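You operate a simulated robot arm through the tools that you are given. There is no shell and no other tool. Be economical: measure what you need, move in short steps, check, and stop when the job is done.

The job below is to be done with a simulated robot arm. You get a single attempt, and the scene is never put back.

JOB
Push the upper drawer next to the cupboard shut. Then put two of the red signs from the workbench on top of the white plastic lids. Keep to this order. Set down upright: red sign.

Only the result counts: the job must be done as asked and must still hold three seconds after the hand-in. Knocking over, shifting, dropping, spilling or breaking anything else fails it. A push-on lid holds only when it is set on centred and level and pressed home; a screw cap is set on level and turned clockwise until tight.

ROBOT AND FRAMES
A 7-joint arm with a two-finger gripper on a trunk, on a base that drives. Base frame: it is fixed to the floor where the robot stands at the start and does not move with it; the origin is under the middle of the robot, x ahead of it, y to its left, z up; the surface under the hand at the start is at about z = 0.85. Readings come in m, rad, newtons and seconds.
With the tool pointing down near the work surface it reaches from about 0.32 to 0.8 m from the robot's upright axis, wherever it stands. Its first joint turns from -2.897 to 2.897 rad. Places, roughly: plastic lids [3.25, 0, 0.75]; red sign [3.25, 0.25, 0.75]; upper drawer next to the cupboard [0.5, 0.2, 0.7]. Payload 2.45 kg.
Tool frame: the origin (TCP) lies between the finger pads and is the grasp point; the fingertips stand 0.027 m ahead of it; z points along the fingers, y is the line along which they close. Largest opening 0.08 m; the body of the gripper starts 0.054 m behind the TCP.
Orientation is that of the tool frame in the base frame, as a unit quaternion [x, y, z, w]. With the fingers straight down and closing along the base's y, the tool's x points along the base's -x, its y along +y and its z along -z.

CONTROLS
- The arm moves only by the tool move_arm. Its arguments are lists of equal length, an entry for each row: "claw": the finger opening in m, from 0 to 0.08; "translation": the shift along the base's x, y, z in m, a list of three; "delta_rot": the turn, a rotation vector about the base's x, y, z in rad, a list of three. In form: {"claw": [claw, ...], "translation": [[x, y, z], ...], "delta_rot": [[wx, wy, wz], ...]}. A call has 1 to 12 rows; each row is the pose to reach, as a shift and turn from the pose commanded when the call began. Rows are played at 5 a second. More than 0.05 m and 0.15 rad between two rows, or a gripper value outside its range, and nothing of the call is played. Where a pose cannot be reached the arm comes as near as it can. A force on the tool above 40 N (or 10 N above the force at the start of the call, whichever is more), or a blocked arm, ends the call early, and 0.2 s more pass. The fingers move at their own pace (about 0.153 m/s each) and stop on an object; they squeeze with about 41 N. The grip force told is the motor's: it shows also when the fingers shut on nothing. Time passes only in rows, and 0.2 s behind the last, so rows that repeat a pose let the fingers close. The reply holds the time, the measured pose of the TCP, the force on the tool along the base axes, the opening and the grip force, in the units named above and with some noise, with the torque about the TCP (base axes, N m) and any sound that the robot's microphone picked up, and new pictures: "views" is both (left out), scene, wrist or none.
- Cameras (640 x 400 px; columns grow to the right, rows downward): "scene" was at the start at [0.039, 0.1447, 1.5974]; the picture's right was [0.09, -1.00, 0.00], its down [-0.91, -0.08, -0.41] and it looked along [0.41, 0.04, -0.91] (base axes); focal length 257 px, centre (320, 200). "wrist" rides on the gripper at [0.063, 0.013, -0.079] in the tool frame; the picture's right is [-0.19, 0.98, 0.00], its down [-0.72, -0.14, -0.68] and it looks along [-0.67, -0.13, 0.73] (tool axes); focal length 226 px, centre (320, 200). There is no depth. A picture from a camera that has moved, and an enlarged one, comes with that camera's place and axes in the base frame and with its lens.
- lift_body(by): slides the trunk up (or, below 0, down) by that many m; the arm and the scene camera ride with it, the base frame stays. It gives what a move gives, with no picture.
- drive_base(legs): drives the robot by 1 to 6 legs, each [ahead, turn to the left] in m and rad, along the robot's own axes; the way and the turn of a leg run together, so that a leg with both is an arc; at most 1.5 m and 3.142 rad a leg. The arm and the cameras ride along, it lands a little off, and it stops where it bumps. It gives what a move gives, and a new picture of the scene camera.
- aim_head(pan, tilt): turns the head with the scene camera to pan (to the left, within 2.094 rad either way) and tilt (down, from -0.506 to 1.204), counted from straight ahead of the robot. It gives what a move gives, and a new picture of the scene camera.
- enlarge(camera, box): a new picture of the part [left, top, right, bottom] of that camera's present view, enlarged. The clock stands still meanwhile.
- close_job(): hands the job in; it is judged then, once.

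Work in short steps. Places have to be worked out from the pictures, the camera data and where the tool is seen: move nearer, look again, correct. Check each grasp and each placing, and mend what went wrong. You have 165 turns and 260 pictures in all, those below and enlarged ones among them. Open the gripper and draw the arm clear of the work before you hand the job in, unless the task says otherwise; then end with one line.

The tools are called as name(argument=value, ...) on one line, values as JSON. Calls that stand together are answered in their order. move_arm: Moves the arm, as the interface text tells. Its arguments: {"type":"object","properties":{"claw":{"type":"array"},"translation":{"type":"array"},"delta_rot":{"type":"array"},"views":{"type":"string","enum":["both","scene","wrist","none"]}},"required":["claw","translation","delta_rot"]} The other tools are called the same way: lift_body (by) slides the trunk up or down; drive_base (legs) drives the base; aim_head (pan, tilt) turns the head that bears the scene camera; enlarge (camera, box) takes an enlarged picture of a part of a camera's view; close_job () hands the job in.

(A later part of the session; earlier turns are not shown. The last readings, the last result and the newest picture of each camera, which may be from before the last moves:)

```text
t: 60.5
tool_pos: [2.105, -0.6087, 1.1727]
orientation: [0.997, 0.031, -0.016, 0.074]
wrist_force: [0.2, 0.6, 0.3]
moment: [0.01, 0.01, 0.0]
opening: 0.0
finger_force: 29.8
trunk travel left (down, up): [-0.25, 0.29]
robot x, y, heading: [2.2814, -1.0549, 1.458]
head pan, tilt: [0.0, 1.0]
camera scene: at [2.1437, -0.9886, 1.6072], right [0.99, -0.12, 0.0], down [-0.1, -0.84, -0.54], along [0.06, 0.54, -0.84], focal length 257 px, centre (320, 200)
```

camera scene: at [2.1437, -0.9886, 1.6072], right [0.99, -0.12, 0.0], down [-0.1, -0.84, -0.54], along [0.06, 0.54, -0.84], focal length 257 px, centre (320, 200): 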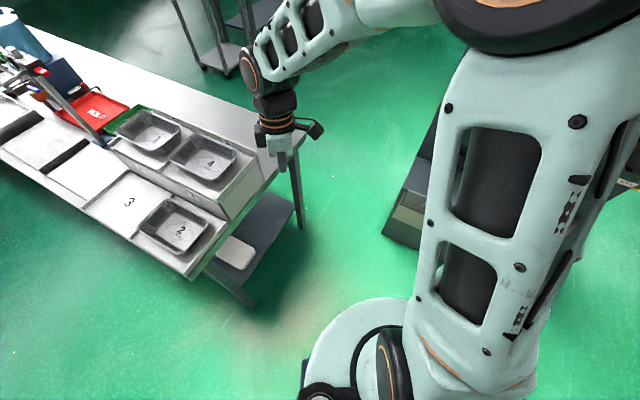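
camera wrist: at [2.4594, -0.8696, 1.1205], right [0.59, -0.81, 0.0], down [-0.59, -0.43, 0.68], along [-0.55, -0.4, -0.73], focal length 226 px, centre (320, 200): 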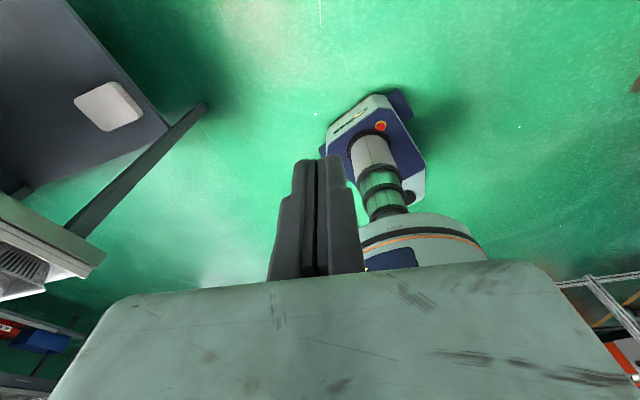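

Aligned: the robot's line crosses the gap at x≈2.374 versus gap centre ≈2.369. I drive in with two short legs, checking after.

drive_base(legs=[[0.55, 0]])

```text
t: 63.6
tool_pos: [2.1585, -0.0611, 1.1721]
orientation: [0.996, 0.039, -0.015, 0.075]
wrist_force: [0.9, -0.3, 0.1]
moment: [-0.02, -0.01, 0.01]
opening: 0.0002
finger_force: 30.1
trunk travel left (down, up): [-0.25, 0.29]
robot x, y, heading: [2.335, -0.506, 1.471]
head pan, tilt: [0.0, 1.0]
camera scene: at [2.2026, -0.4397, 1.6072], right [0.99, -0.1, 0.0], down [-0.09, -0.84, -0.54], along [0.05, 0.54, -0.84], focal length 257 px, centre (320, 200)
```

scene: 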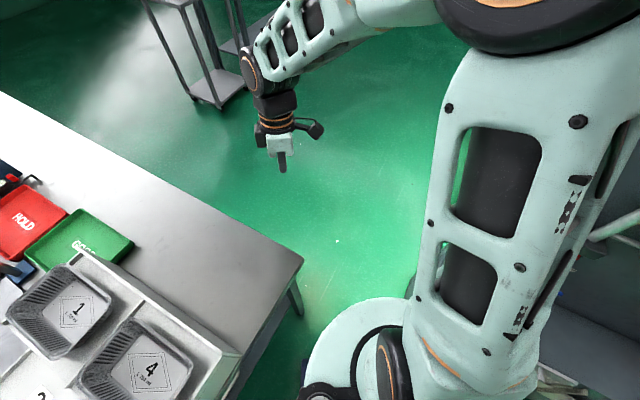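

The table corner will pass ~0.2 m left of my axis and the box ~0.28 m to the right; I trim slightly right and continue.

drive_base(legs=[[0, -0.04], [0.45, 0]])

```text
t: 66.0
tool_pos: [2.2002, 0.1998, 1.1716]
orientation: [0.996, 0.034, -0.017, 0.076]
wrist_force: [-0.2, 0.1, -0.8]
moment: [-0.07, -0.01, 0.0]
opening: 0.0
finger_force: 29.7
trunk travel left (down, up): [-0.25, 0.29]
robot x, y, heading: [2.3722, -0.2449, 1.48]
head pan, tilt: [0.0, 1.0]
stopped in leg 2: the robot was blocked; the commanded pose is now the measured one
camera scene: at [2.2411, -0.1826, 1.6071], right [1.0, -0.09, 0.0], down [-0.07, -0.84, -0.54], along [0.05, 0.54, -0.84], focal length 257 px, centre (320, 200)
```

scene: 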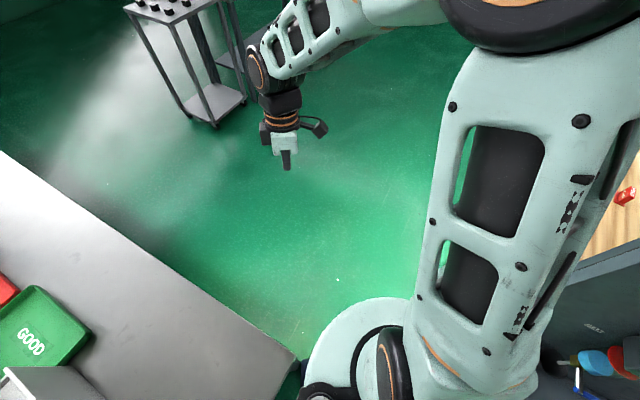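

Stopped with contact on the left (the shoulder disc at the table corner, by the slight left turn). I back off, raise the trunk so the disc clears the table top, and shift the line ~3 cm right.

drive_base(legs=[[-0.15, 0]])

lift_body(by=0.2)

```text
t: 67.4
tool_pos: [2.1863, 0.0507, 1.1727]
orientation: [0.996, 0.035, -0.017, 0.075]
wrist_force: [-0.3, -1.1, 0.3]
moment: [0.02, -0.03, 0.0]
opening: 0.0
finger_force: 30.1
trunk travel left (down, up): [-0.25, 0.29]
robot x, y, heading: [2.3633, -0.3935, 1.489]
head pan, tilt: [0.0, 1.0]
camera scene: at [2.2277, -0.3325, 1.6073], right [1.0, -0.08, 0.0], down [-0.07, -0.84, -0.54], along [0.05, 0.54, -0.84], focal length 257 px, centre (320, 200)
```

scene: 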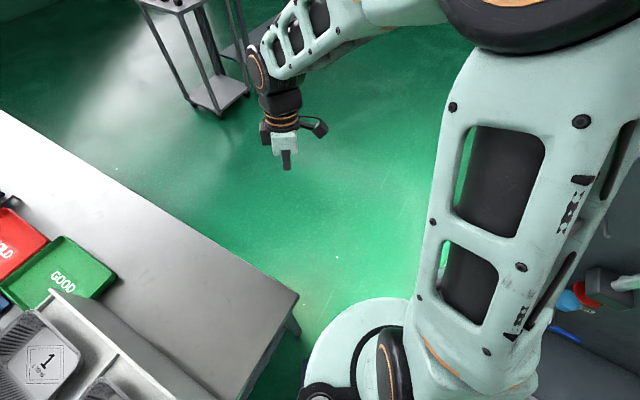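

```text
t: 69.6
tool_pos: [2.1882, 0.0501, 1.3738]
orientation: [0.996, 0.036, -0.017, 0.074]
wrist_force: [-0.8, 0.7, 0.5]
moment: [-0.02, 0.0, 0.0]
opening: 0.0
finger_force: 29.8
trunk travel left (down, up): [-0.45, 0.09]
robot x, y, heading: [2.3637, -0.3934, 1.487]
head pan, tilt: [0.0, 1.0]
```

Now trim right to heading ~1.40 and advance.

drive_base(legs=[[0, -0.09], [0.3, 0]])

```text
t: 71.8
tool_pos: [2.2505, 0.2046, 1.3722]
orientation: [0.997, -0.009, -0.02, 0.075]
wrist_force: [-0.9, 0.0, -0.3]
moment: [0.01, -0.02, -0.03]
opening: 0.0
finger_force: 29.6
trunk travel left (down, up): [-0.45, 0.09]
robot x, y, heading: [2.3888, -0.2531, 1.344]
head pan, tilt: [0.0, 1.0]
stopped in leg 2: the robot was blocked; the commanded pose is now the measured one
camera scene: at [2.2587, -0.1721, 1.807], right [0.97, -0.22, 0.0], down [-0.19, -0.82, -0.54], along [0.12, 0.53, -0.84], focal length 257 px, centre (320, 200)
```

scene: 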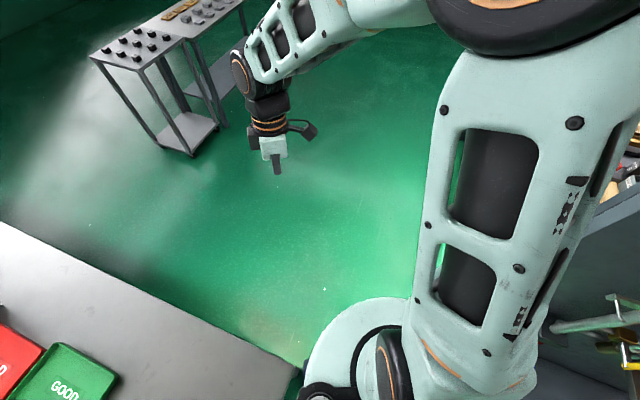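

Blocked again, this time turned right, suggesting contact on the right (box/pipe). I look down on both sides.

aim_head(pan=0.9, tilt=1.2)

aim_head(pan=-1.0, tilt=1.2)

```text
t: 73.0
tool_pos: [2.2512, 0.2043, 1.3723]
orientation: [0.997, -0.009, -0.019, 0.073]
wrist_force: [0.6, -0.6, 0.5]
moment: [0.05, 0.0, -0.01]
opening: 0.0
finger_force: 30.0
trunk travel left (down, up): [-0.45, 0.09]
robot x, y, heading: [2.3881, -0.2527, 1.35]
head pan, tilt: [0.901, 1.201]
camera scene: at [2.2101, -0.1969, 1.7946], right [0.78, 0.62, 0.0], down [0.58, -0.73, -0.36], along [-0.23, 0.28, -0.93], focal length 257 px, centre (320, 200)
```

scene: 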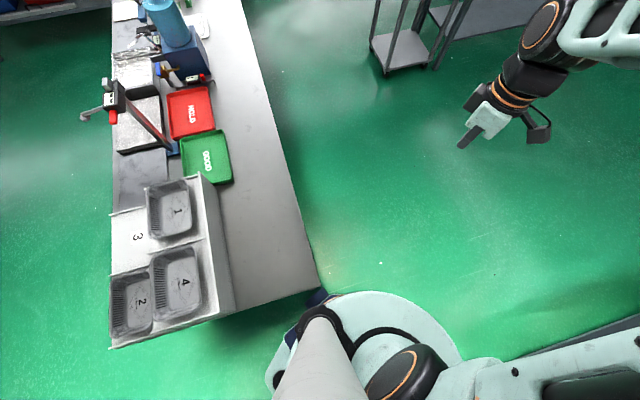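

```text
t: 74.9
tool_pos: [2.2526, 0.2056, 1.3733]
orientation: [0.997, -0.009, -0.019, 0.075]
wrist_force: [0.0, -0.5, -0.4]
moment: [-0.02, 0.01, -0.01]
opening: 0.0
finger_force: 29.7
trunk travel left (down, up): [-0.45, 0.09]
robot x, y, heading: [2.3864, -0.2528, 1.345]
head pan, tilt: [-1.0, 1.201]
camera scene: at [2.2978, -0.2215, 1.7946], right [0.34, -0.94, 0.0], down [-0.88, -0.31, -0.36], along [0.34, 0.12, -0.93], focal length 257 px, centre (320, 200)
```

scene: 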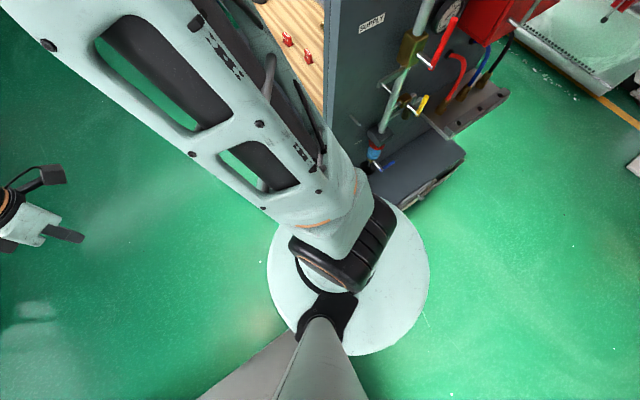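

The disc is now well above the table (z≈1.15), so only the low base matters: it has ~0.3 m slack to the table leg on the left and is touching the box on the right. I back off and pass ~3 cm further left.

drive_base(legs=[[-0.2, 0], [0, 0.15], [0.3, 0]])

```text
t: 78.0
tool_pos: [2.1507, 0.0877, 1.3748]
orientation: [0.995, 0.063, -0.015, 0.075]
wrist_force: [0.9, 0.1, 0.2]
moment: [0.08, 0.01, 0.0]
opening: 0.0
finger_force: 29.5
trunk travel left (down, up): [-0.45, 0.09]
robot x, y, heading: [2.35, -0.3438, 1.487]
head pan, tilt: [-1.0, 1.201]
stopped in leg 3: the robot was blocked; the commanded pose is now the measured one
camera scene: at [2.2588, -0.329, 1.7947], right [0.47, -0.88, 0.0], down [-0.82, -0.44, -0.36], along [0.32, 0.17, -0.93], focal length 257 px, centre (320, 200)
```

scene: 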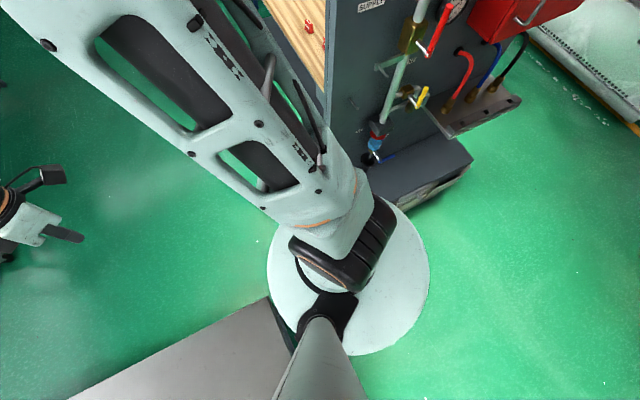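

Blocked again; I need to see what touches. I turn the wrist camera back at my base, as before, to view both sides at floor level.

move_arm(claw=[0, 0, 0, 0, 0, 0, 0, 0, 0, 0, 0, 0], translation=[[0.01, 0.005, 0], [0.02, 0.01, 0], [0.03, 0.015, 0], [0.04, 0.02, 0], [0.05, 0.025, 0], [0.06, 0.03, 0], [0.07, 0.035, 0], [0.08, 0.04, 0], [0.09, 0.045, 0], [0.1, 0.05, 0], [0.1, 0.05, 0], [0.1, 0.05, 0]], delta_rot=[[0, 0, 0.148], [0, 0, 0.296], [0, 0, 0.444], [0, 0, 0.592], [0, 0, 0.74], [0, 0, 0.888], [0, 0, 1.036], [0, 0, 1.184], [0, 0, 1.332], [0, 0, 1.48], [0, 0, 1.628], [0, 0, 1.77]], views="wrist")

```text
t: 80.6
tool_pos: [2.2514, 0.141, 1.3718]
orientation: [0.58, 0.811, 0.049, 0.059]
wrist_force: [0.7, -0.8, -0.1]
moment: [-0.03, 0.02, -0.01]
opening: 0.0
finger_force: 29.7
trunk travel left (down, up): [-0.45, 0.09]
robot x, y, heading: [2.3499, -0.3425, 1.488]
head pan, tilt: [-1.0, 1.201]
camera wrist: at [2.2316, 0.2017, 1.4499], right [0.98, 0.13, 0.15], down [-0.01, -0.73, 0.68], along [0.2, -0.67, -0.72], focal length 226 px, centre (320, 200)
```

wrist: 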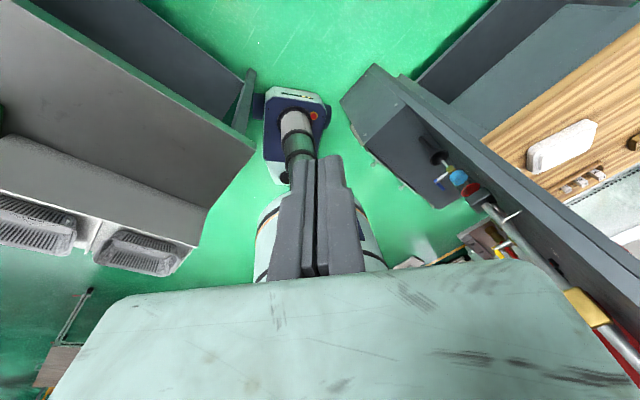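

enlarge(camera="wrist", box=[210, 40, 410, 200])

```text
2.50 times, centred on (310, 120) of wrist
camera zoom: at [2.2316, 0.2017, 1.4499], right [0.98, 0.13, 0.15], down [-0.01, -0.73, 0.68], along [0.2, -0.67, -0.72], focal length 565 px, centre (345, 400)
```

zoom: 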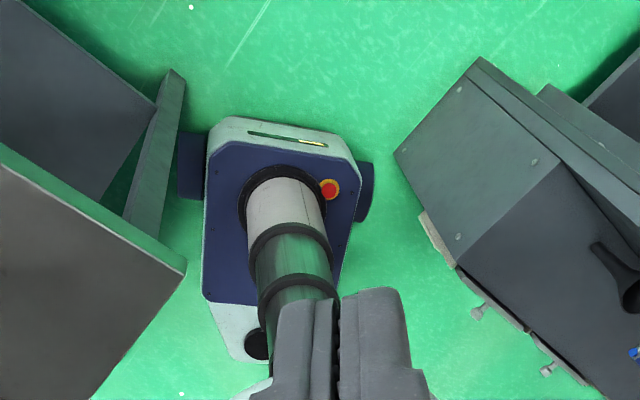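

Now clear: the wheels (≈0.45–0.5 m) wedge between the table leg and the box, so this gap is no good. The workbench's far side is open and the low base can stand close to it (reach ≈0.65 m to the signs), so I back out and drive round.

drive_base(legs=[[-0.7, 0], [0, -1.77], [1.1, 0]])

aim_head(pan=0.9, tilt=0.5)

```text
t: 94.1
tool_pos: [3.8558, -1.3087, 1.3734]
orientation: [0.994, 0.078, -0.013, 0.075]
wrist_force: [-0.6, -0.3, 0.1]
moment: [-0.01, -0.02, 0.01]
opening: 0.0
finger_force: 29.7
trunk travel left (down, up): [-0.45, 0.09]
robot x, y, heading: [3.3587, -1.3242, -0.246]
head pan, tilt: [-1.0, 1.201]
camera scene: at [3.3947, -1.2403, 1.7946], right [-0.95, -0.32, 0.0], down [-0.3, 0.88, -0.36], along [0.11, -0.34, -0.93], focal length 257 px, centre (320, 200)
```

scene: 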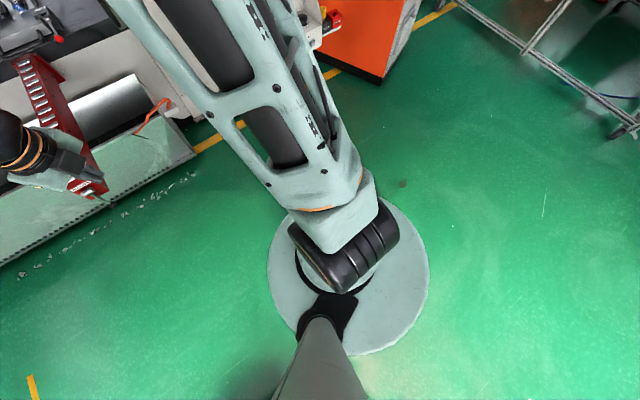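

```text
t: 96.0
tool_pos: [3.8553, -1.3092, 1.3735]
orientation: [0.994, 0.077, -0.014, 0.075]
wrist_force: [0.3, -0.2, 0.1]
moment: [-0.05, 0.0, -0.03]
opening: 0.0
finger_force: 29.9
trunk travel left (down, up): [-0.45, 0.09]
robot x, y, heading: [3.361, -1.3241, -0.248]
head pan, tilt: [0.901, 0.499]
camera scene: at [3.4487, -1.132, 1.8483], right [0.61, -0.79, 0.0], down [-0.38, -0.29, -0.88], along [0.7, 0.53, -0.48], focal length 257 px, centre (320, 200)
```

scene: 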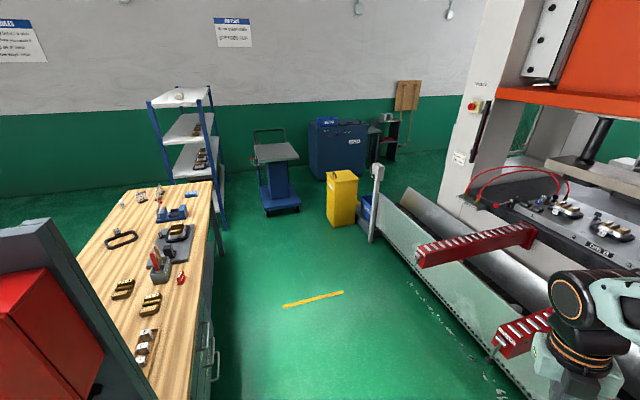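

The far side is open with a wide aisle. I zoom on the tabletop.

enlarge(camera="scene", box=[60, 170, 260, 400])

```text
1.74 times, centred on (160, 285) of scene
camera zoom: at [3.4487, -1.132, 1.8483], right [0.61, -0.79, 0.0], down [-0.38, -0.29, -0.88], along [0.7, 0.53, -0.48], focal length 447 px, centre (598, 52)
```

zoom: 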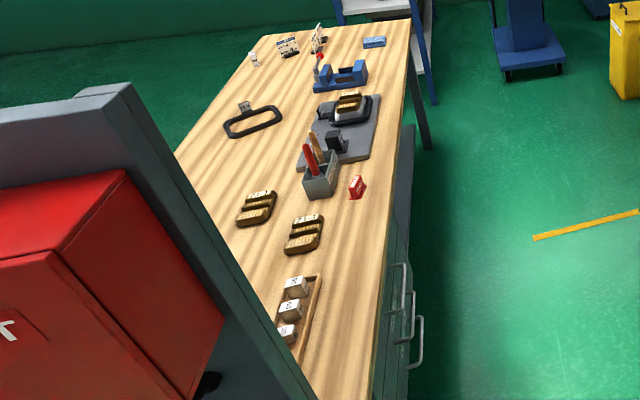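

A red sign sits near the drawer side, ~0.12 m from the edge. I drive along this side and turn to face the table.

drive_base(legs=[[0, 1.069], [1.1, 0], [0, 1.677]])

aim_head(pan=0.2, tilt=0.8)

```text
t: 108.7
tool_pos: [3.6531, -0.3324, 1.3732]
orientation: [0.117, 0.99, 0.072, 0.028]
wrist_force: [-0.4, -0.9, -0.7]
moment: [-0.03, 0.01, -0.02]
opening: 0.0002
finger_force: 29.7
trunk travel left (down, up): [-0.45, 0.09]
robot x, y, heading: [4.1149, -0.5034, 2.508]
head pan, tilt: [0.901, 0.499]
camera scene: at [3.9579, -0.6527, 1.8483], right [-0.26, 0.97, 0.0], down [0.46, 0.12, -0.88], along [-0.85, -0.23, -0.48], focal length 257 px, centre (320, 200)
```

scene: 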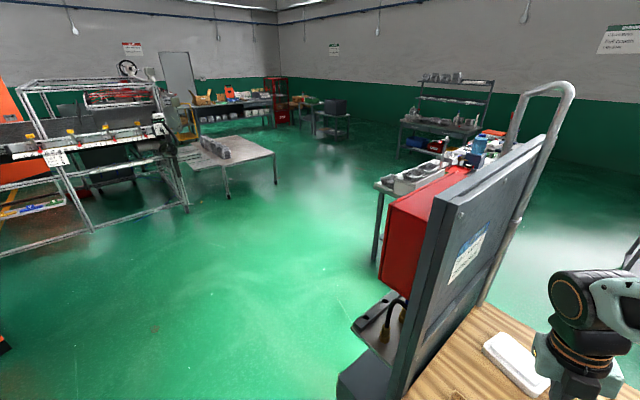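

```text
t: 109.7
tool_pos: [3.6521, -0.3324, 1.3733]
orientation: [0.117, 0.99, 0.072, 0.027]
wrist_force: [-0.1, 0.1, -0.4]
moment: [-0.01, -0.05, -0.01]
opening: 0.0001
finger_force: 29.4
trunk travel left (down, up): [-0.45, 0.09]
robot x, y, heading: [4.1135, -0.504, 2.5]
head pan, tilt: [0.201, 0.799]
camera scene: at [3.9728, -0.5948, 1.8224], right [0.42, 0.91, 0.0], down [0.65, -0.3, -0.7], along [-0.63, 0.3, -0.72], focal length 257 px, centre (320, 200)
```

scene: 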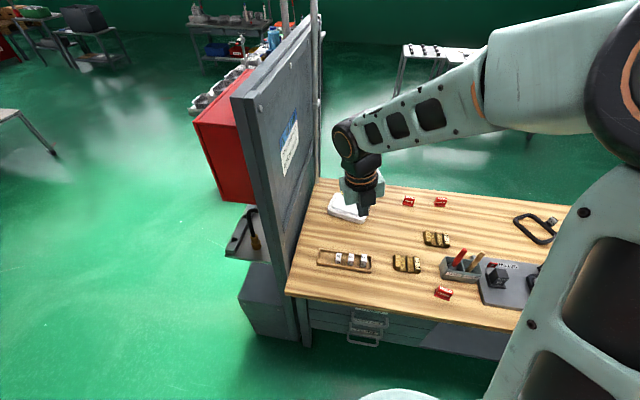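

All visible now: white lids at ≈(3.26,-0.10), red signs at ≈(3.34,0.21), (3.41,0.35) and (3.78,0.02). I move closer to the table (0.2 m) and zoom on the items.

drive_base(legs=[[0.2, 0]])

enlarge(camera="scene", box=[300, 180, 480, 340])

aim_head(pan=0.3, tilt=1.15)

```text
t: 111.3
tool_pos: [3.4916, -0.2115, 1.3716]
orientation: [0.117, 0.99, 0.071, 0.028]
wrist_force: [-1.0, 0.6, -0.6]
moment: [-0.02, -0.04, -0.01]
opening: 0.0001
finger_force: 30.3
trunk travel left (down, up): [-0.45, 0.09]
robot x, y, heading: [3.952, -0.3846, 2.503]
head pan, tilt: [0.201, 0.799]
camera scene: at [3.8109, -0.4744, 1.8223], right [0.42, 0.91, 0.0], down [0.65, -0.3, -0.7], along [-0.63, 0.3, -0.72], focal length 257 px, centre (320, 200)
```

scene: 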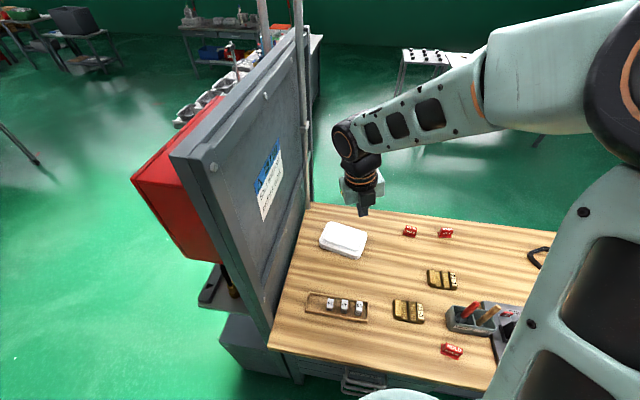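

```text
2.50 times, centred on (390, 260) of scene
camera zoom: at [3.8109, -0.4744, 1.8223], right [0.42, 0.91, 0.0], down [0.65, -0.3, -0.7], along [-0.63, 0.3, -0.72], focal length 643 px, centre (145, 50)
```

zoom: 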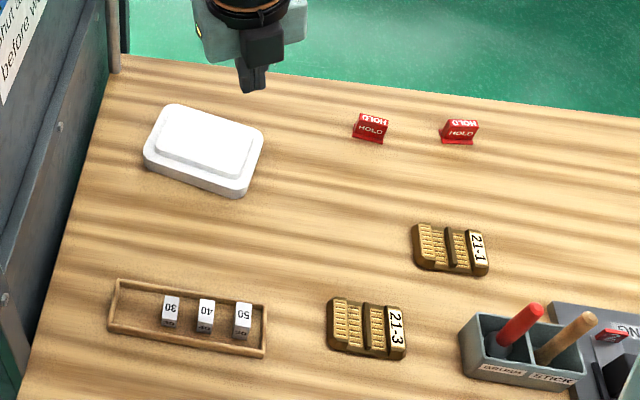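

```text
t: 112.2
tool_pos: [3.4912, -0.2128, 1.3738]
orientation: [0.116, 0.99, 0.072, 0.027]
wrist_force: [0.2, 0.6, -1.0]
moment: [0.01, 0.02, 0.02]
opening: 0.0
finger_force: 29.5
trunk travel left (down, up): [-0.45, 0.09]
robot x, y, heading: [3.9529, -0.3838, 2.505]
head pan, tilt: [0.3, 1.15]
camera scene: at [3.8289, -0.4897, 1.7975], right [0.33, 0.94, 0.0], down [0.86, -0.3, -0.41], along [-0.39, 0.14, -0.91], focal length 257 px, centre (320, 200)
```

scene: 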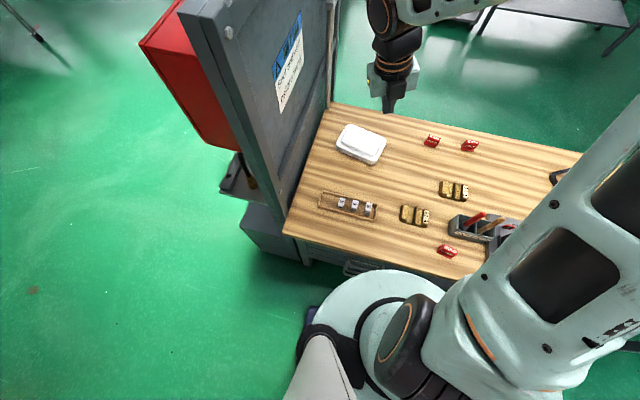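

Signs are small red tents (~5 cm wide), lids a flat white stack ~0.2 m wide. I inch 0.06 m closer and lower the trunk back by 0.2 m for normal reach.

drive_base(legs=[[0.06, 0]])

lift_body(by=-0.2)

```text
t: 113.1
tool_pos: [3.4414, -0.1772, 1.3718]
orientation: [0.116, 0.99, 0.071, 0.028]
wrist_force: [-0.1, 1.5, 0.2]
moment: [-0.01, -0.01, -0.04]
opening: 0.0
finger_force: 29.9
trunk travel left (down, up): [-0.45, 0.09]
robot x, y, heading: [3.9079, -0.3483, 2.505]
head pan, tilt: [0.3, 1.15]
camera scene: at [3.7791, -0.4528, 1.7974], right [0.33, 0.94, 0.0], down [0.86, -0.3, -0.41], along [-0.38, 0.13, -0.91], focal length 257 px, centre (320, 200)
```

scene: 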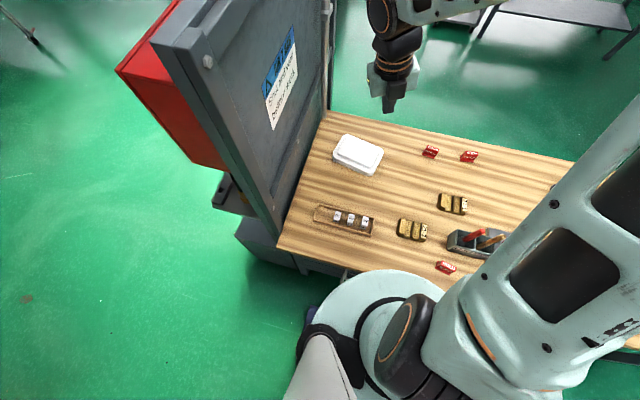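

```text
t: 115.3
tool_pos: [3.4439, -0.1778, 1.1731]
orientation: [0.116, 0.99, 0.071, 0.028]
wrist_force: [0.3, -0.2, -0.3]
moment: [-0.02, -0.01, 0.0]
opening: 0.0001
finger_force: 30.2
trunk travel left (down, up): [-0.25, 0.29]
robot x, y, heading: [3.9056, -0.3469, 2.502]
head pan, tilt: [0.3, 1.15]
```

Now I level the tool, then turn it back to its normal yaw while moving over the near red sign, ≈(3.78,0.03).

move_arm(claw=[0, 0], translation=[[0, 0, 0], [0.0, 0.0, 0]], delta_rot=[[-0.067, 0.036, 0], [-0.134, 0.072, 0]], views="none")

move_arm(claw=[0, 0, 0, 0, 0, 0, 0, 0, 0, 0, 0, 0], translation=[[0.02, 0.01, 0], [0.04, 0.02, 0], [0.06, 0.03, 0], [0.08, 0.04, 0], [0.1, 0.05, 0], [0.12, 0.06, 0], [0.14, 0.07, 0], [0.16, 0.08, 0], [0.18, 0.09, 0], [0.2, 0.1, 0], [0.22, 0.11, 0], [0.24, 0.12, 0]], delta_rot=[[0, 0, -0.147], [0, 0, -0.294], [0, 0, -0.441], [0, 0, -0.588], [0, 0, -0.735], [0, 0, -0.882], [0, 0, -1.029], [0, 0, -1.176], [0, 0, -1.323], [0, 0, -1.47], [0, 0, -1.617], [0, 0, -1.76]], views="none")

move_arm(claw=[0, 0, 0, 0, 0, 0.02, 0.04, 0.06, 0.08, 0.08, 0.08, 0.08], translation=[[0.01, 0.01, 0], [0.02, 0.02, 0], [0.03, 0.03, 0], [0.04, 0.04, 0], [0.05, 0.05, 0], [0.06, 0.06, 0], [0.07, 0.065, 0], [0.08, 0.07, 0], [0.09, 0.075, 0], [0.095, 0.08, 0], [0.1, 0.085, 0], [0.1, 0.085, 0]], delta_rot=[[0, 0, -0.147], [0, 0, -0.294], [0, 0, -0.441], [0, 0, -0.588], [0, 0, -0.735], [0, 0, -0.882], [0, 0, -1.029], [0, 0, -1.176], [0, 0, -1.323], [0, 0, -1.47], [0, 0, -1.617], [0, 0, -1.76]])

```text
t: 115.9
tool_pos: [3.4435, -0.1763, 1.1725]
orientation: [0.117, 0.993, 0.0, -0.001]
wrist_force: [-0.1, 0.1, 0.2]
moment: [0.03, 0.0, 0.03]
opening: 0.0
finger_force: 29.7
trunk travel left (down, up): [-0.25, 0.29]
robot x, y, heading: [3.9038, -0.3503, 2.503]
head pan, tilt: [0.3, 1.15]
```

```text
t: 118.5
tool_pos: [3.685, -0.0561, 1.1709]
orientation: [0.841, 0.541, 0.0, 0.001]
wrist_force: [0.2, -0.7, 0.5]
moment: [0.01, 0.02, 0.0]
opening: 0.0
finger_force: 29.5
trunk travel left (down, up): [-0.25, 0.29]
robot x, y, heading: [3.9028, -0.349, 2.501]
head pan, tilt: [0.3, 1.15]
```

```text
t: 121.1
tool_pos: [3.7836, 0.0276, 1.1746]
orientation: [0.953, -0.302, 0.0, 0.002]
wrist_force: [0.2, -0.9, -0.1]
moment: [-0.02, -0.02, 0.01]
opening: 0.0801
finger_force: 0.1
trunk travel left (down, up): [-0.25, 0.29]
robot x, y, heading: [3.9099, -0.349, 2.499]
head pan, tilt: [0.3, 1.15]
camera scene: at [3.7812, -0.4541, 1.5975], right [0.33, 0.94, 0.0], down [0.86, -0.3, -0.41], along [-0.39, 0.14, -0.91], focal length 257 px, centre (320, 200)
camera wrist: at [3.8294, -0.0198, 1.2518], right [-0.72, -0.69, 0.0], down [-0.51, 0.53, 0.68], along [-0.47, 0.49, -0.73], focal length 226 px, centre (320, 200)
```

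scene: 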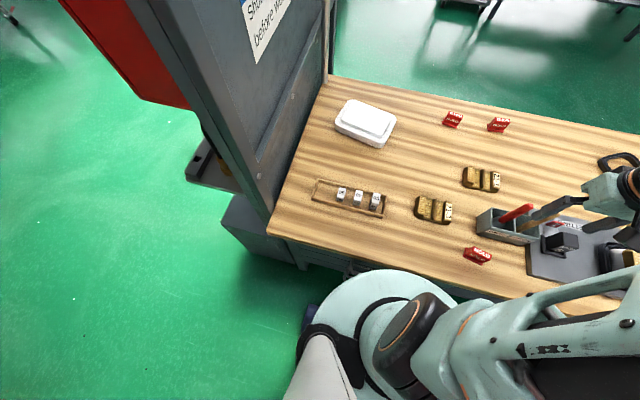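
wrist: 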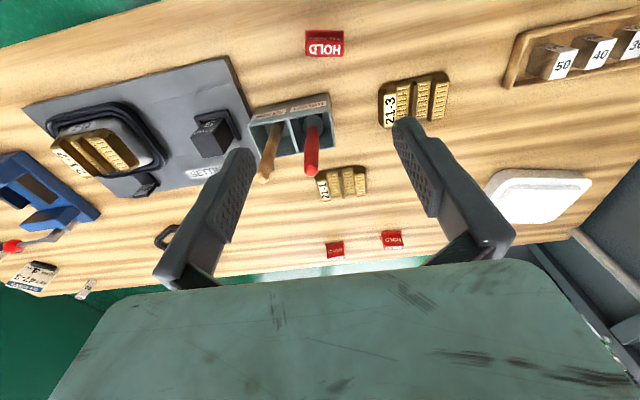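

The near sign is at the top of the wrist view; enlarge to see its shape and yaw.

enlarge(camera="wrist", box=[270, 10, 380, 80])

enlarge(camera="scene", box=[440, 90, 520, 280])

```text
5.71 times, centred on (325, 45) of wrist
camera zoom: at [3.8294, -0.0198, 1.2518], right [-0.72, -0.69, 0.0], down [-0.51, 0.53, 0.68], along [-0.47, 0.49, -0.73], focal length 1292 px, centre (291, 1086)
```

zoom: 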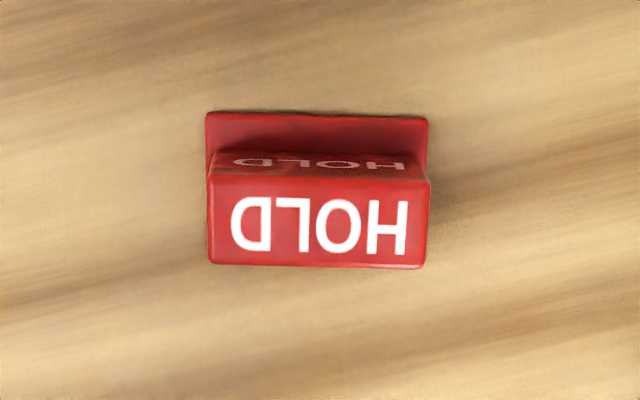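

```text
2.11 times, centred on (480, 185) of scene
camera zoom: at [3.7812, -0.4541, 1.5975], right [0.33, 0.94, 0.0], down [0.86, -0.3, -0.41], along [-0.39, 0.14, -0.91], focal length 541 px, centre (-17, 232)
```

zoom: 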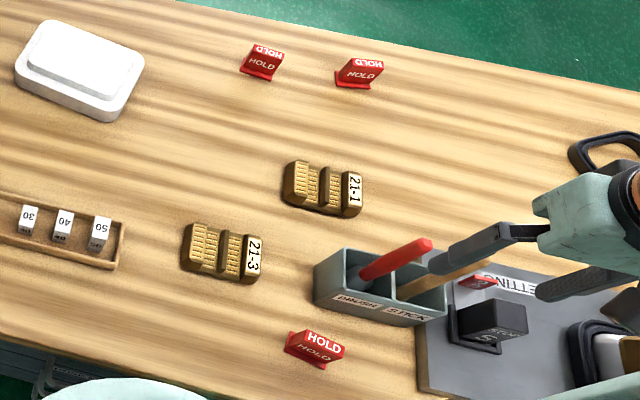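

The sign is a block ~55×18 mm on a small plate; I'll grip it by its ends. It needs −0.21 rad yaw; I move to just above it and re-check.

move_arm(claw=[0.08, 0.08, 0.08, 0.08], translation=[[0.0, -0.003, -0.045], [0.001, -0.006, -0.09], [0.001, -0.01, -0.135], [0.001, -0.01, -0.17]], delta_rot=[[0, 0, -0.07], [0, 0, -0.14], [0, 0, -0.21], [0, 0, -0.21]], views="wrist")

enlarge(camera="wrist", box=[200, 0, 440, 150])

enlarge(camera="scene", box=[400, 180, 560, 280])

```text
t: 122.1
tool_pos: [3.7855, 0.0178, 1.0014]
orientation: [0.916, -0.401, 0.0, 0.001]
wrist_force: [0.2, 0.6, 0.6]
moment: [0.0, 0.02, -0.04]
opening: 0.08
finger_force: 0.1
trunk travel left (down, up): [-0.25, 0.29]
robot x, y, heading: [3.9081, -0.3493, 2.503]
head pan, tilt: [0.3, 1.15]
camera wrist: at [3.8206, -0.038, 1.0807], right [-0.85, -0.53, 0.0], down [-0.38, 0.62, 0.68], along [-0.36, 0.58, -0.73], focal length 226 px, centre (320, 200)
```

wrist: 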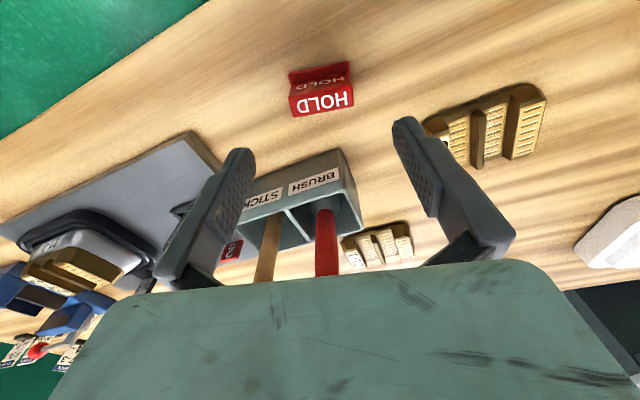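

```text
2.67 times, centred on (320, 75) of wrist
camera zoom: at [3.8206, -0.038, 1.0807], right [-0.85, -0.53, 0.0], down [-0.38, 0.62, 0.68], along [-0.36, 0.58, -0.73], focal length 603 px, centre (320, 533)
```

zoom: 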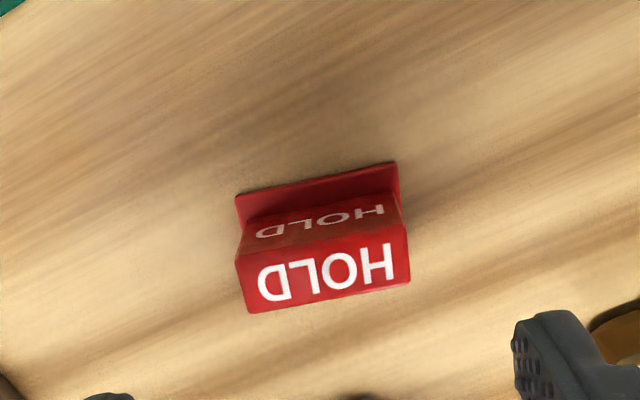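

```text
4.00 times, centred on (480, 230) of scene
camera zoom: at [3.7811, -0.4533, 1.5976], right [0.33, 0.94, 0.0], down [0.86, -0.3, -0.41], along [-0.38, 0.14, -0.91], focal length 1028 px, centre (-320, 80)
```

zoom: 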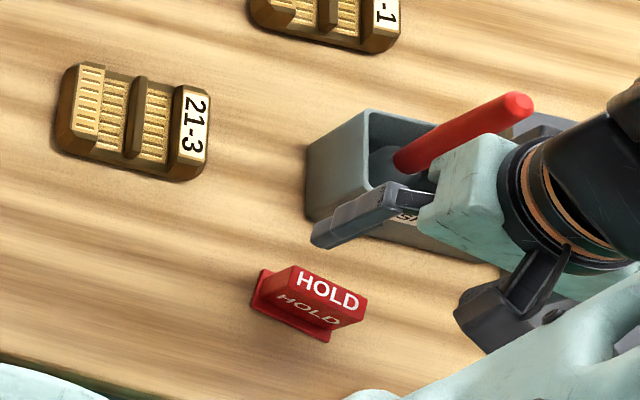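

Sign centre ≈(3.784,0.018), top z≈0.885, and the fingers are now aligned with its width. I descend around it.

move_arm(claw=[0.08, 0.08, 0.08, 0.08, 0.08], translation=[[-0.001, 0.0, -0.04], [-0.001, 0.0, -0.08], [-0.001, 0.0, -0.1], [-0.001, 0.0, -0.11], [-0.001, 0.0, -0.116]], delta_rot=[[0, 0, 0], [0, 0, 0], [0, 0, 0], [0, 0, 0], [0, 0, 0]])

enlarge(camera="scene", box=[400, 190, 560, 290])

```text
t: 123.4
tool_pos: [3.7834, 0.0183, 0.8875]
orientation: [0.917, -0.4, -0.002, -0.001]
wrist_force: [1.5, -5.5, 29.3]
moment: [-0.8, 0.23, -0.11]
opening: 0.0772
finger_force: 0.0
trunk travel left (down, up): [-0.25, 0.29]
robot x, y, heading: [3.9055, -0.349, 2.505]
head pan, tilt: [0.3, 1.15]
stopped in row 5: the force on the tool passed its limit at 49 N (the readings are from after the stop); the commanded pose is now the measured one
camera scene: at [3.782, -0.4563, 1.5977], right [0.33, 0.94, 0.0], down [0.86, -0.3, -0.41], along [-0.39, 0.14, -0.91], focal length 257 px, centre (320, 200)
camera wrist: at [3.8188, -0.0378, 0.9663], right [-0.85, -0.53, 0.0], down [-0.38, 0.62, 0.68], along [-0.36, 0.58, -0.73], focal length 226 px, centre (320, 200)
```

scene: 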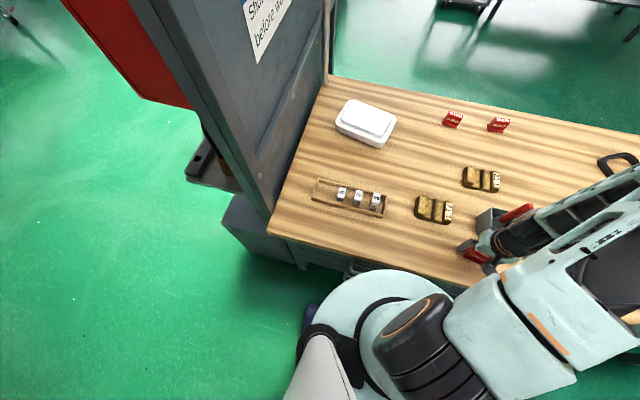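
wrist: 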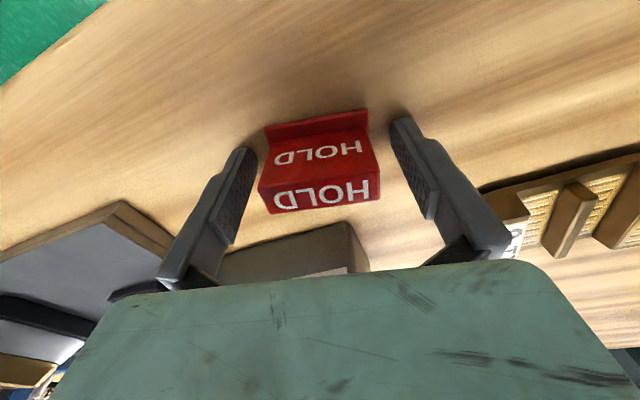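

```text
4.00 times, centred on (480, 240) of scene
camera zoom: at [3.782, -0.4563, 1.5977], right [0.33, 0.94, 0.0], down [0.86, -0.3, -0.41], along [-0.39, 0.14, -0.91], focal length 1028 px, centre (-320, 40)
```

zoom: 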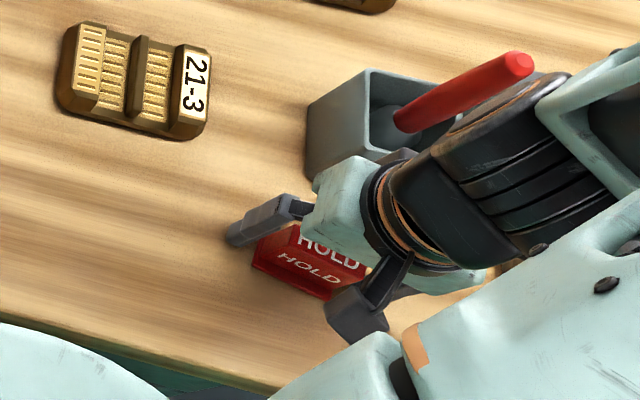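

Fingertips touched the table (tip z≈0.86). I lift 5 mm and close on the sign.

move_arm(claw=[0.08, 0.07, 0.055, 0.04, 0.04, 0.04], translation=[[0, 0, 0.005], [0, 0, 0.005], [0, 0, 0.005], [0, 0, 0.005], [0, 0, 0.005], [0, 0, 0.005]], delta_rot=[[0, 0, 0], [0, 0, 0], [0, 0, 0], [0, 0, 0], [0, 0, 0], [0, 0, 0]], views="wrist")

```text
t: 124.8
tool_pos: [3.784, 0.0196, 0.8926]
orientation: [0.916, -0.4, -0.002, -0.001]
wrist_force: [0.0, 0.1, -1.1]
moment: [-0.02, -0.01, 0.03]
opening: 0.0509
finger_force: 41.0
trunk travel left (down, up): [-0.25, 0.29]
robot x, y, heading: [3.9143, -0.3467, 2.5]
head pan, tilt: [0.3, 1.15]
camera wrist: at [3.8182, -0.0365, 0.9699], right [-0.85, -0.53, 0.0], down [-0.38, 0.62, 0.68], along [-0.36, 0.58, -0.73], focal length 226 px, centre (320, 200)
```

wrist: 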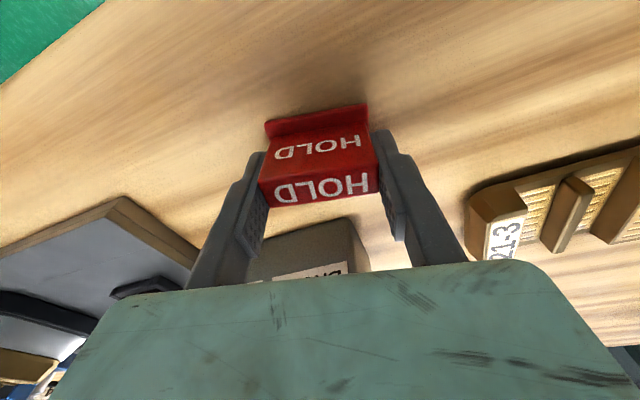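

Held (opening 0.051, 41 N). Lift and carry over toward the lids.

move_arm(claw=[0.04, 0.04, 0.04, 0.04], translation=[[0, 0, 0.04], [0, 0, 0.08], [0, 0, 0.12], [0, 0, 0.16]], delta_rot=[[0, 0, 0], [0, 0, 0], [0, 0, 0], [0, 0, 0]], views="none")

move_arm(claw=[0.04, 0.04, 0.04, 0.04, 0.04, 0.04, 0.04, 0.04, 0.04, 0.04], translation=[[-0.045, -0.007, 0], [-0.09, -0.014, 0], [-0.135, -0.021, 0], [-0.18, -0.028, 0], [-0.225, -0.035, 0], [-0.27, -0.042, 0], [-0.315, -0.05, 0], [-0.36, -0.06, 0], [-0.4, -0.07, 0], [-0.43, -0.08, 0]], delta_rot=[[0, 0, 0], [0, 0, 0], [0, 0, 0], [0, 0, 0], [0, 0, 0], [0, 0, 0], [0, 0, 0], [0, 0, 0], [0, 0, 0], [0, 0, 0]])

enlarge(camera="scene", box=[320, 80, 520, 205])

```text
t: 125.8
tool_pos: [3.7815, 0.0197, 1.0534]
orientation: [0.916, -0.401, 0.0, 0.0]
wrist_force: [-0.1, 0.3, 0.0]
moment: [-0.03, 0.01, 0.0]
opening: 0.0507
finger_force: 40.6
trunk travel left (down, up): [-0.25, 0.29]
robot x, y, heading: [3.9045, -0.3467, 2.501]
head pan, tilt: [0.3, 1.15]
```

```text
t: 128.0
tool_pos: [3.352, -0.0598, 1.053]
orientation: [0.917, -0.4, 0.0, 0.0]
wrist_force: [0.0, -0.3, 0.1]
moment: [-0.02, -0.02, -0.02]
opening: 0.0509
finger_force: 40.9
trunk travel left (down, up): [-0.25, 0.29]
robot x, y, heading: [3.9084, -0.3473, 2.504]
head pan, tilt: [0.3, 1.15]
camera scene: at [3.7806, -0.4543, 1.5974], right [0.33, 0.94, 0.0], down [0.86, -0.3, -0.41], along [-0.38, 0.14, -0.91], focal length 257 px, centre (320, 200)
camera wrist: at [3.3869, -0.1164, 1.131], right [-0.85, -0.53, 0.0], down [-0.38, 0.62, 0.68], along [-0.36, 0.58, -0.73], focal length 226 px, centre (320, 200)
```

scene: 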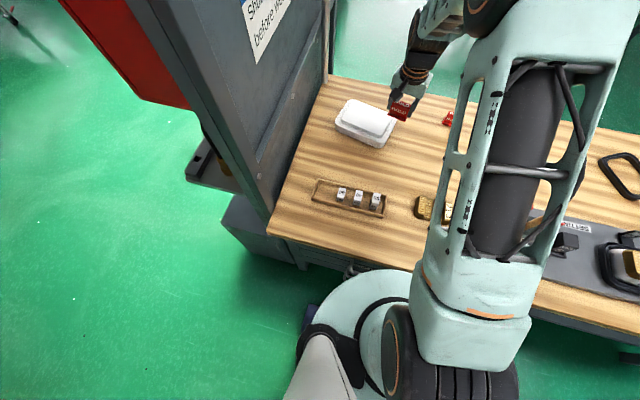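
wrist: 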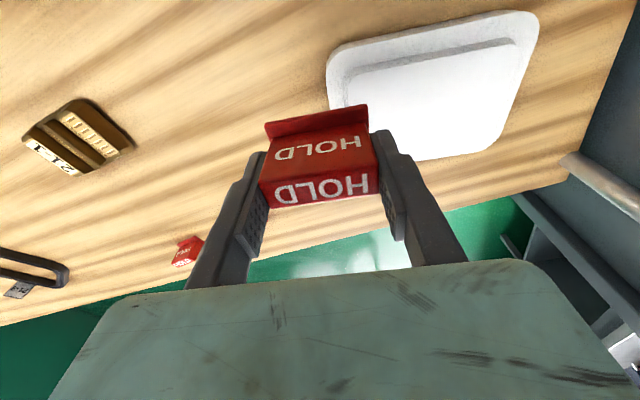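

```text
3.20 times, centred on (420, 142) of scene
camera zoom: at [3.7806, -0.4543, 1.5974], right [0.33, 0.94, 0.0], down [0.86, -0.3, -0.41], along [-0.38, 0.14, -0.91], focal length 822 px, centre (0, 384)
```

zoom: 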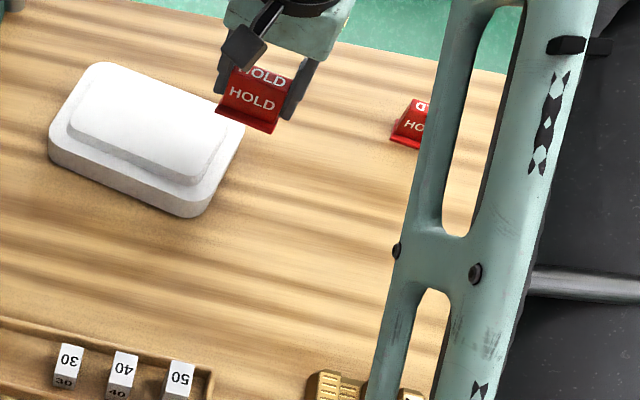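

Lid plateau triangulates to z≈0.90, centre (3.252,-0.093), ~0.147×0.09 m, long axis at 42° — same yaw as the held sign. I'll put this sign on the panel-side half, TCP (3.220,-0.115); first hover.

move_arm(claw=[0.04, 0.04, 0.04, 0.04, 0.04, 0.04], translation=[[-0.044, -0.018, 0], [-0.088, -0.036, 0], [-0.132, -0.055, 0], [-0.132, -0.055, -0.04], [-0.132, -0.055, -0.08], [-0.132, -0.055, -0.105]], delta_rot=[[0, 0, 0], [0, 0, 0], [0, 0, 0], [0, 0, 0], [0, 0, 0], [0, 0, 0]])

enlarge(camera="scene", box=[300, 70, 440, 170])

```text
t: 129.4
tool_pos: [3.2221, -0.1148, 0.9465]
orientation: [0.917, -0.4, -0.001, -0.001]
wrist_force: [0.5, 0.6, -0.7]
moment: [-0.02, -0.02, 0.0]
opening: 0.0508
finger_force: 40.9
trunk travel left (down, up): [-0.25, 0.29]
robot x, y, heading: [3.9052, -0.3462, 2.506]
head pan, tilt: [0.3, 1.15]
camera scene: at [3.7805, -0.4544, 1.5974], right [0.33, 0.94, 0.0], down [0.86, -0.3, -0.41], along [-0.38, 0.14, -0.91], focal length 257 px, centre (320, 200)
camera wrist: at [3.2568, -0.1715, 1.0246], right [-0.85, -0.53, 0.0], down [-0.38, 0.62, 0.68], along [-0.36, 0.58, -0.73], focal length 226 px, centre (320, 200)
```

scene: 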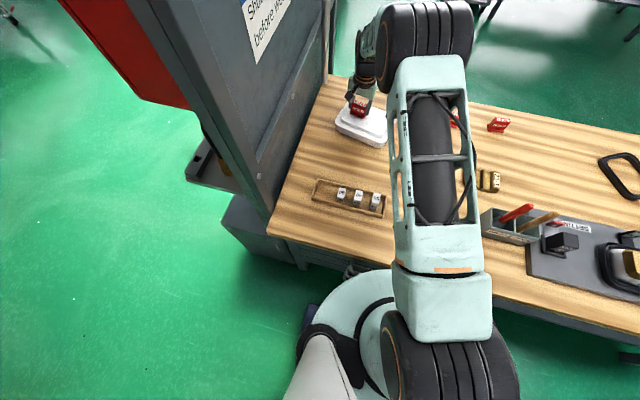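
wrist: 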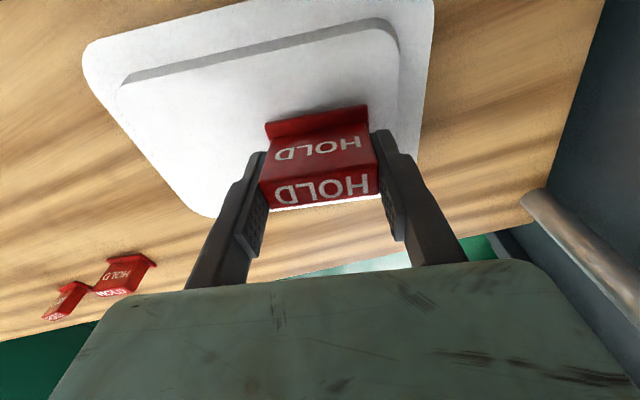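

```text
4.00 times, centred on (370, 120) of scene
camera zoom: at [3.7805, -0.4544, 1.5974], right [0.33, 0.94, 0.0], down [0.86, -0.3, -0.41], along [-0.38, 0.14, -0.91], focal length 1028 px, centre (120, 520)
```

zoom: 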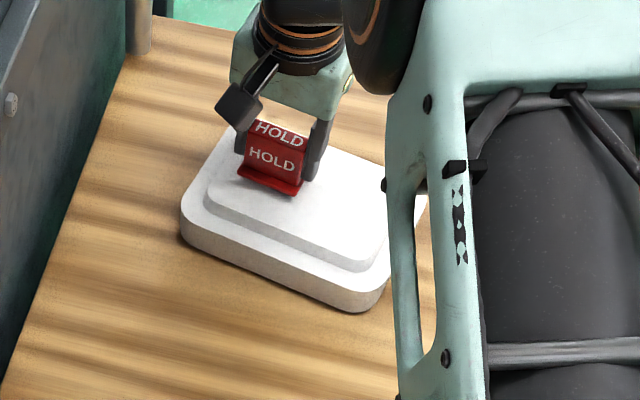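

Placement looks good (sign u≈-0.039, well inside the plateau). I lower gently to contact.

move_arm(claw=[0.04, 0.04, 0.04, 0.04], translation=[[0, 0, -0.005], [0, 0, -0.009], [0, 0, -0.012], [0, 0, -0.013]], delta_rot=[[0, 0, 0], [0, 0, 0], [0, 0, 0], [0, 0, 0]], views="wrist")

```text
t: 130.4
tool_pos: [3.2207, -0.1161, 0.938]
orientation: [0.916, -0.4, -0.004, -0.001]
wrist_force: [3.6, 1.7, 32.5]
moment: [0.12, -0.5, 0.0]
opening: 0.0507
finger_force: 41.0
trunk travel left (down, up): [-0.25, 0.29]
robot x, y, heading: [3.9043, -0.3536, 2.502]
head pan, tilt: [0.3, 1.15]
camera wrist: at [3.2572, -0.1717, 1.0163], right [-0.85, -0.53, 0.0], down [-0.38, 0.62, 0.69], along [-0.36, 0.58, -0.73], focal length 226 px, centre (320, 200)
```

wrist: 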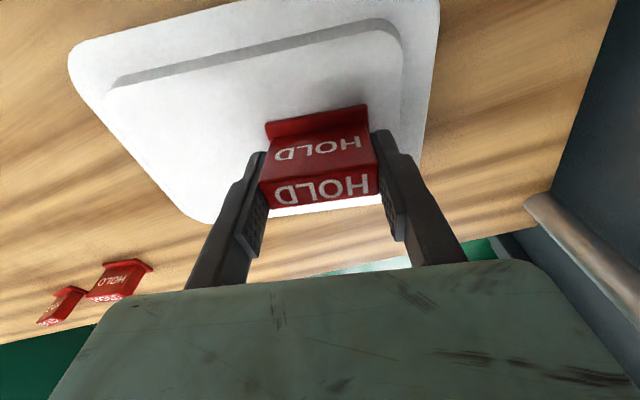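

Contact (32 N) at z 0.938. I ease up 5 mm of command to unload, then open and rise.

move_arm(claw=[0.04, 0.04], translation=[[0, 0, 0.003], [0, 0, 0.005]], delta_rot=[[0, 0, 0], [0, 0, 0]], views="none")

move_arm(claw=[0.055, 0.065, 0.08, 0.08, 0.08], translation=[[0, 0, 0], [0, 0, 0], [0, 0, 0], [0, 0, 0], [0, 0, 0]], delta_rot=[[0, 0, 0], [0, 0, 0], [0, 0, 0], [0, 0, 0], [0, 0, 0]], views="wrist")

```text
t: 131.0
tool_pos: [3.2212, -0.1151, 0.9375]
orientation: [0.917, -0.399, -0.002, 0.0]
wrist_force: [-4.2, 4.6, 17.9]
moment: [0.17, 0.2, 0.0]
opening: 0.0508
finger_force: 41.1
trunk travel left (down, up): [-0.25, 0.29]
robot x, y, heading: [3.9056, -0.3515, 2.503]
head pan, tilt: [0.3, 1.15]
```

```text
t: 132.2
tool_pos: [3.2207, -0.1152, 0.9387]
orientation: [0.917, -0.4, -0.001, 0.0]
wrist_force: [0.0, 0.2, 0.8]
moment: [-0.02, 0.01, 0.01]
opening: 0.08
finger_force: 0.1
trunk travel left (down, up): [-0.25, 0.29]
robot x, y, heading: [3.9066, -0.3504, 2.505]
head pan, tilt: [0.3, 1.15]
camera wrist: at [3.2562, -0.1717, 1.0165], right [-0.85, -0.53, 0.0], down [-0.38, 0.62, 0.68], along [-0.36, 0.58, -0.73], focal length 226 px, centre (320, 200)
```

wrist: 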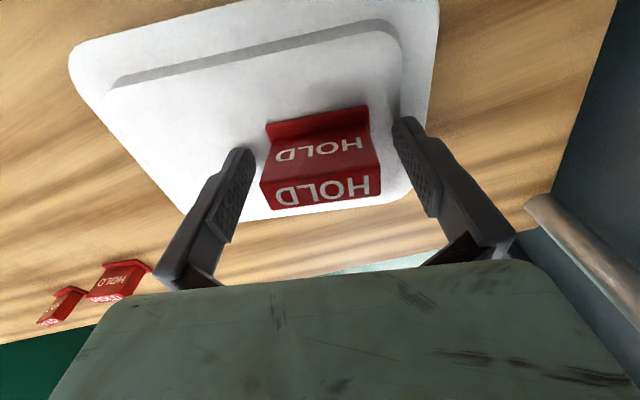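

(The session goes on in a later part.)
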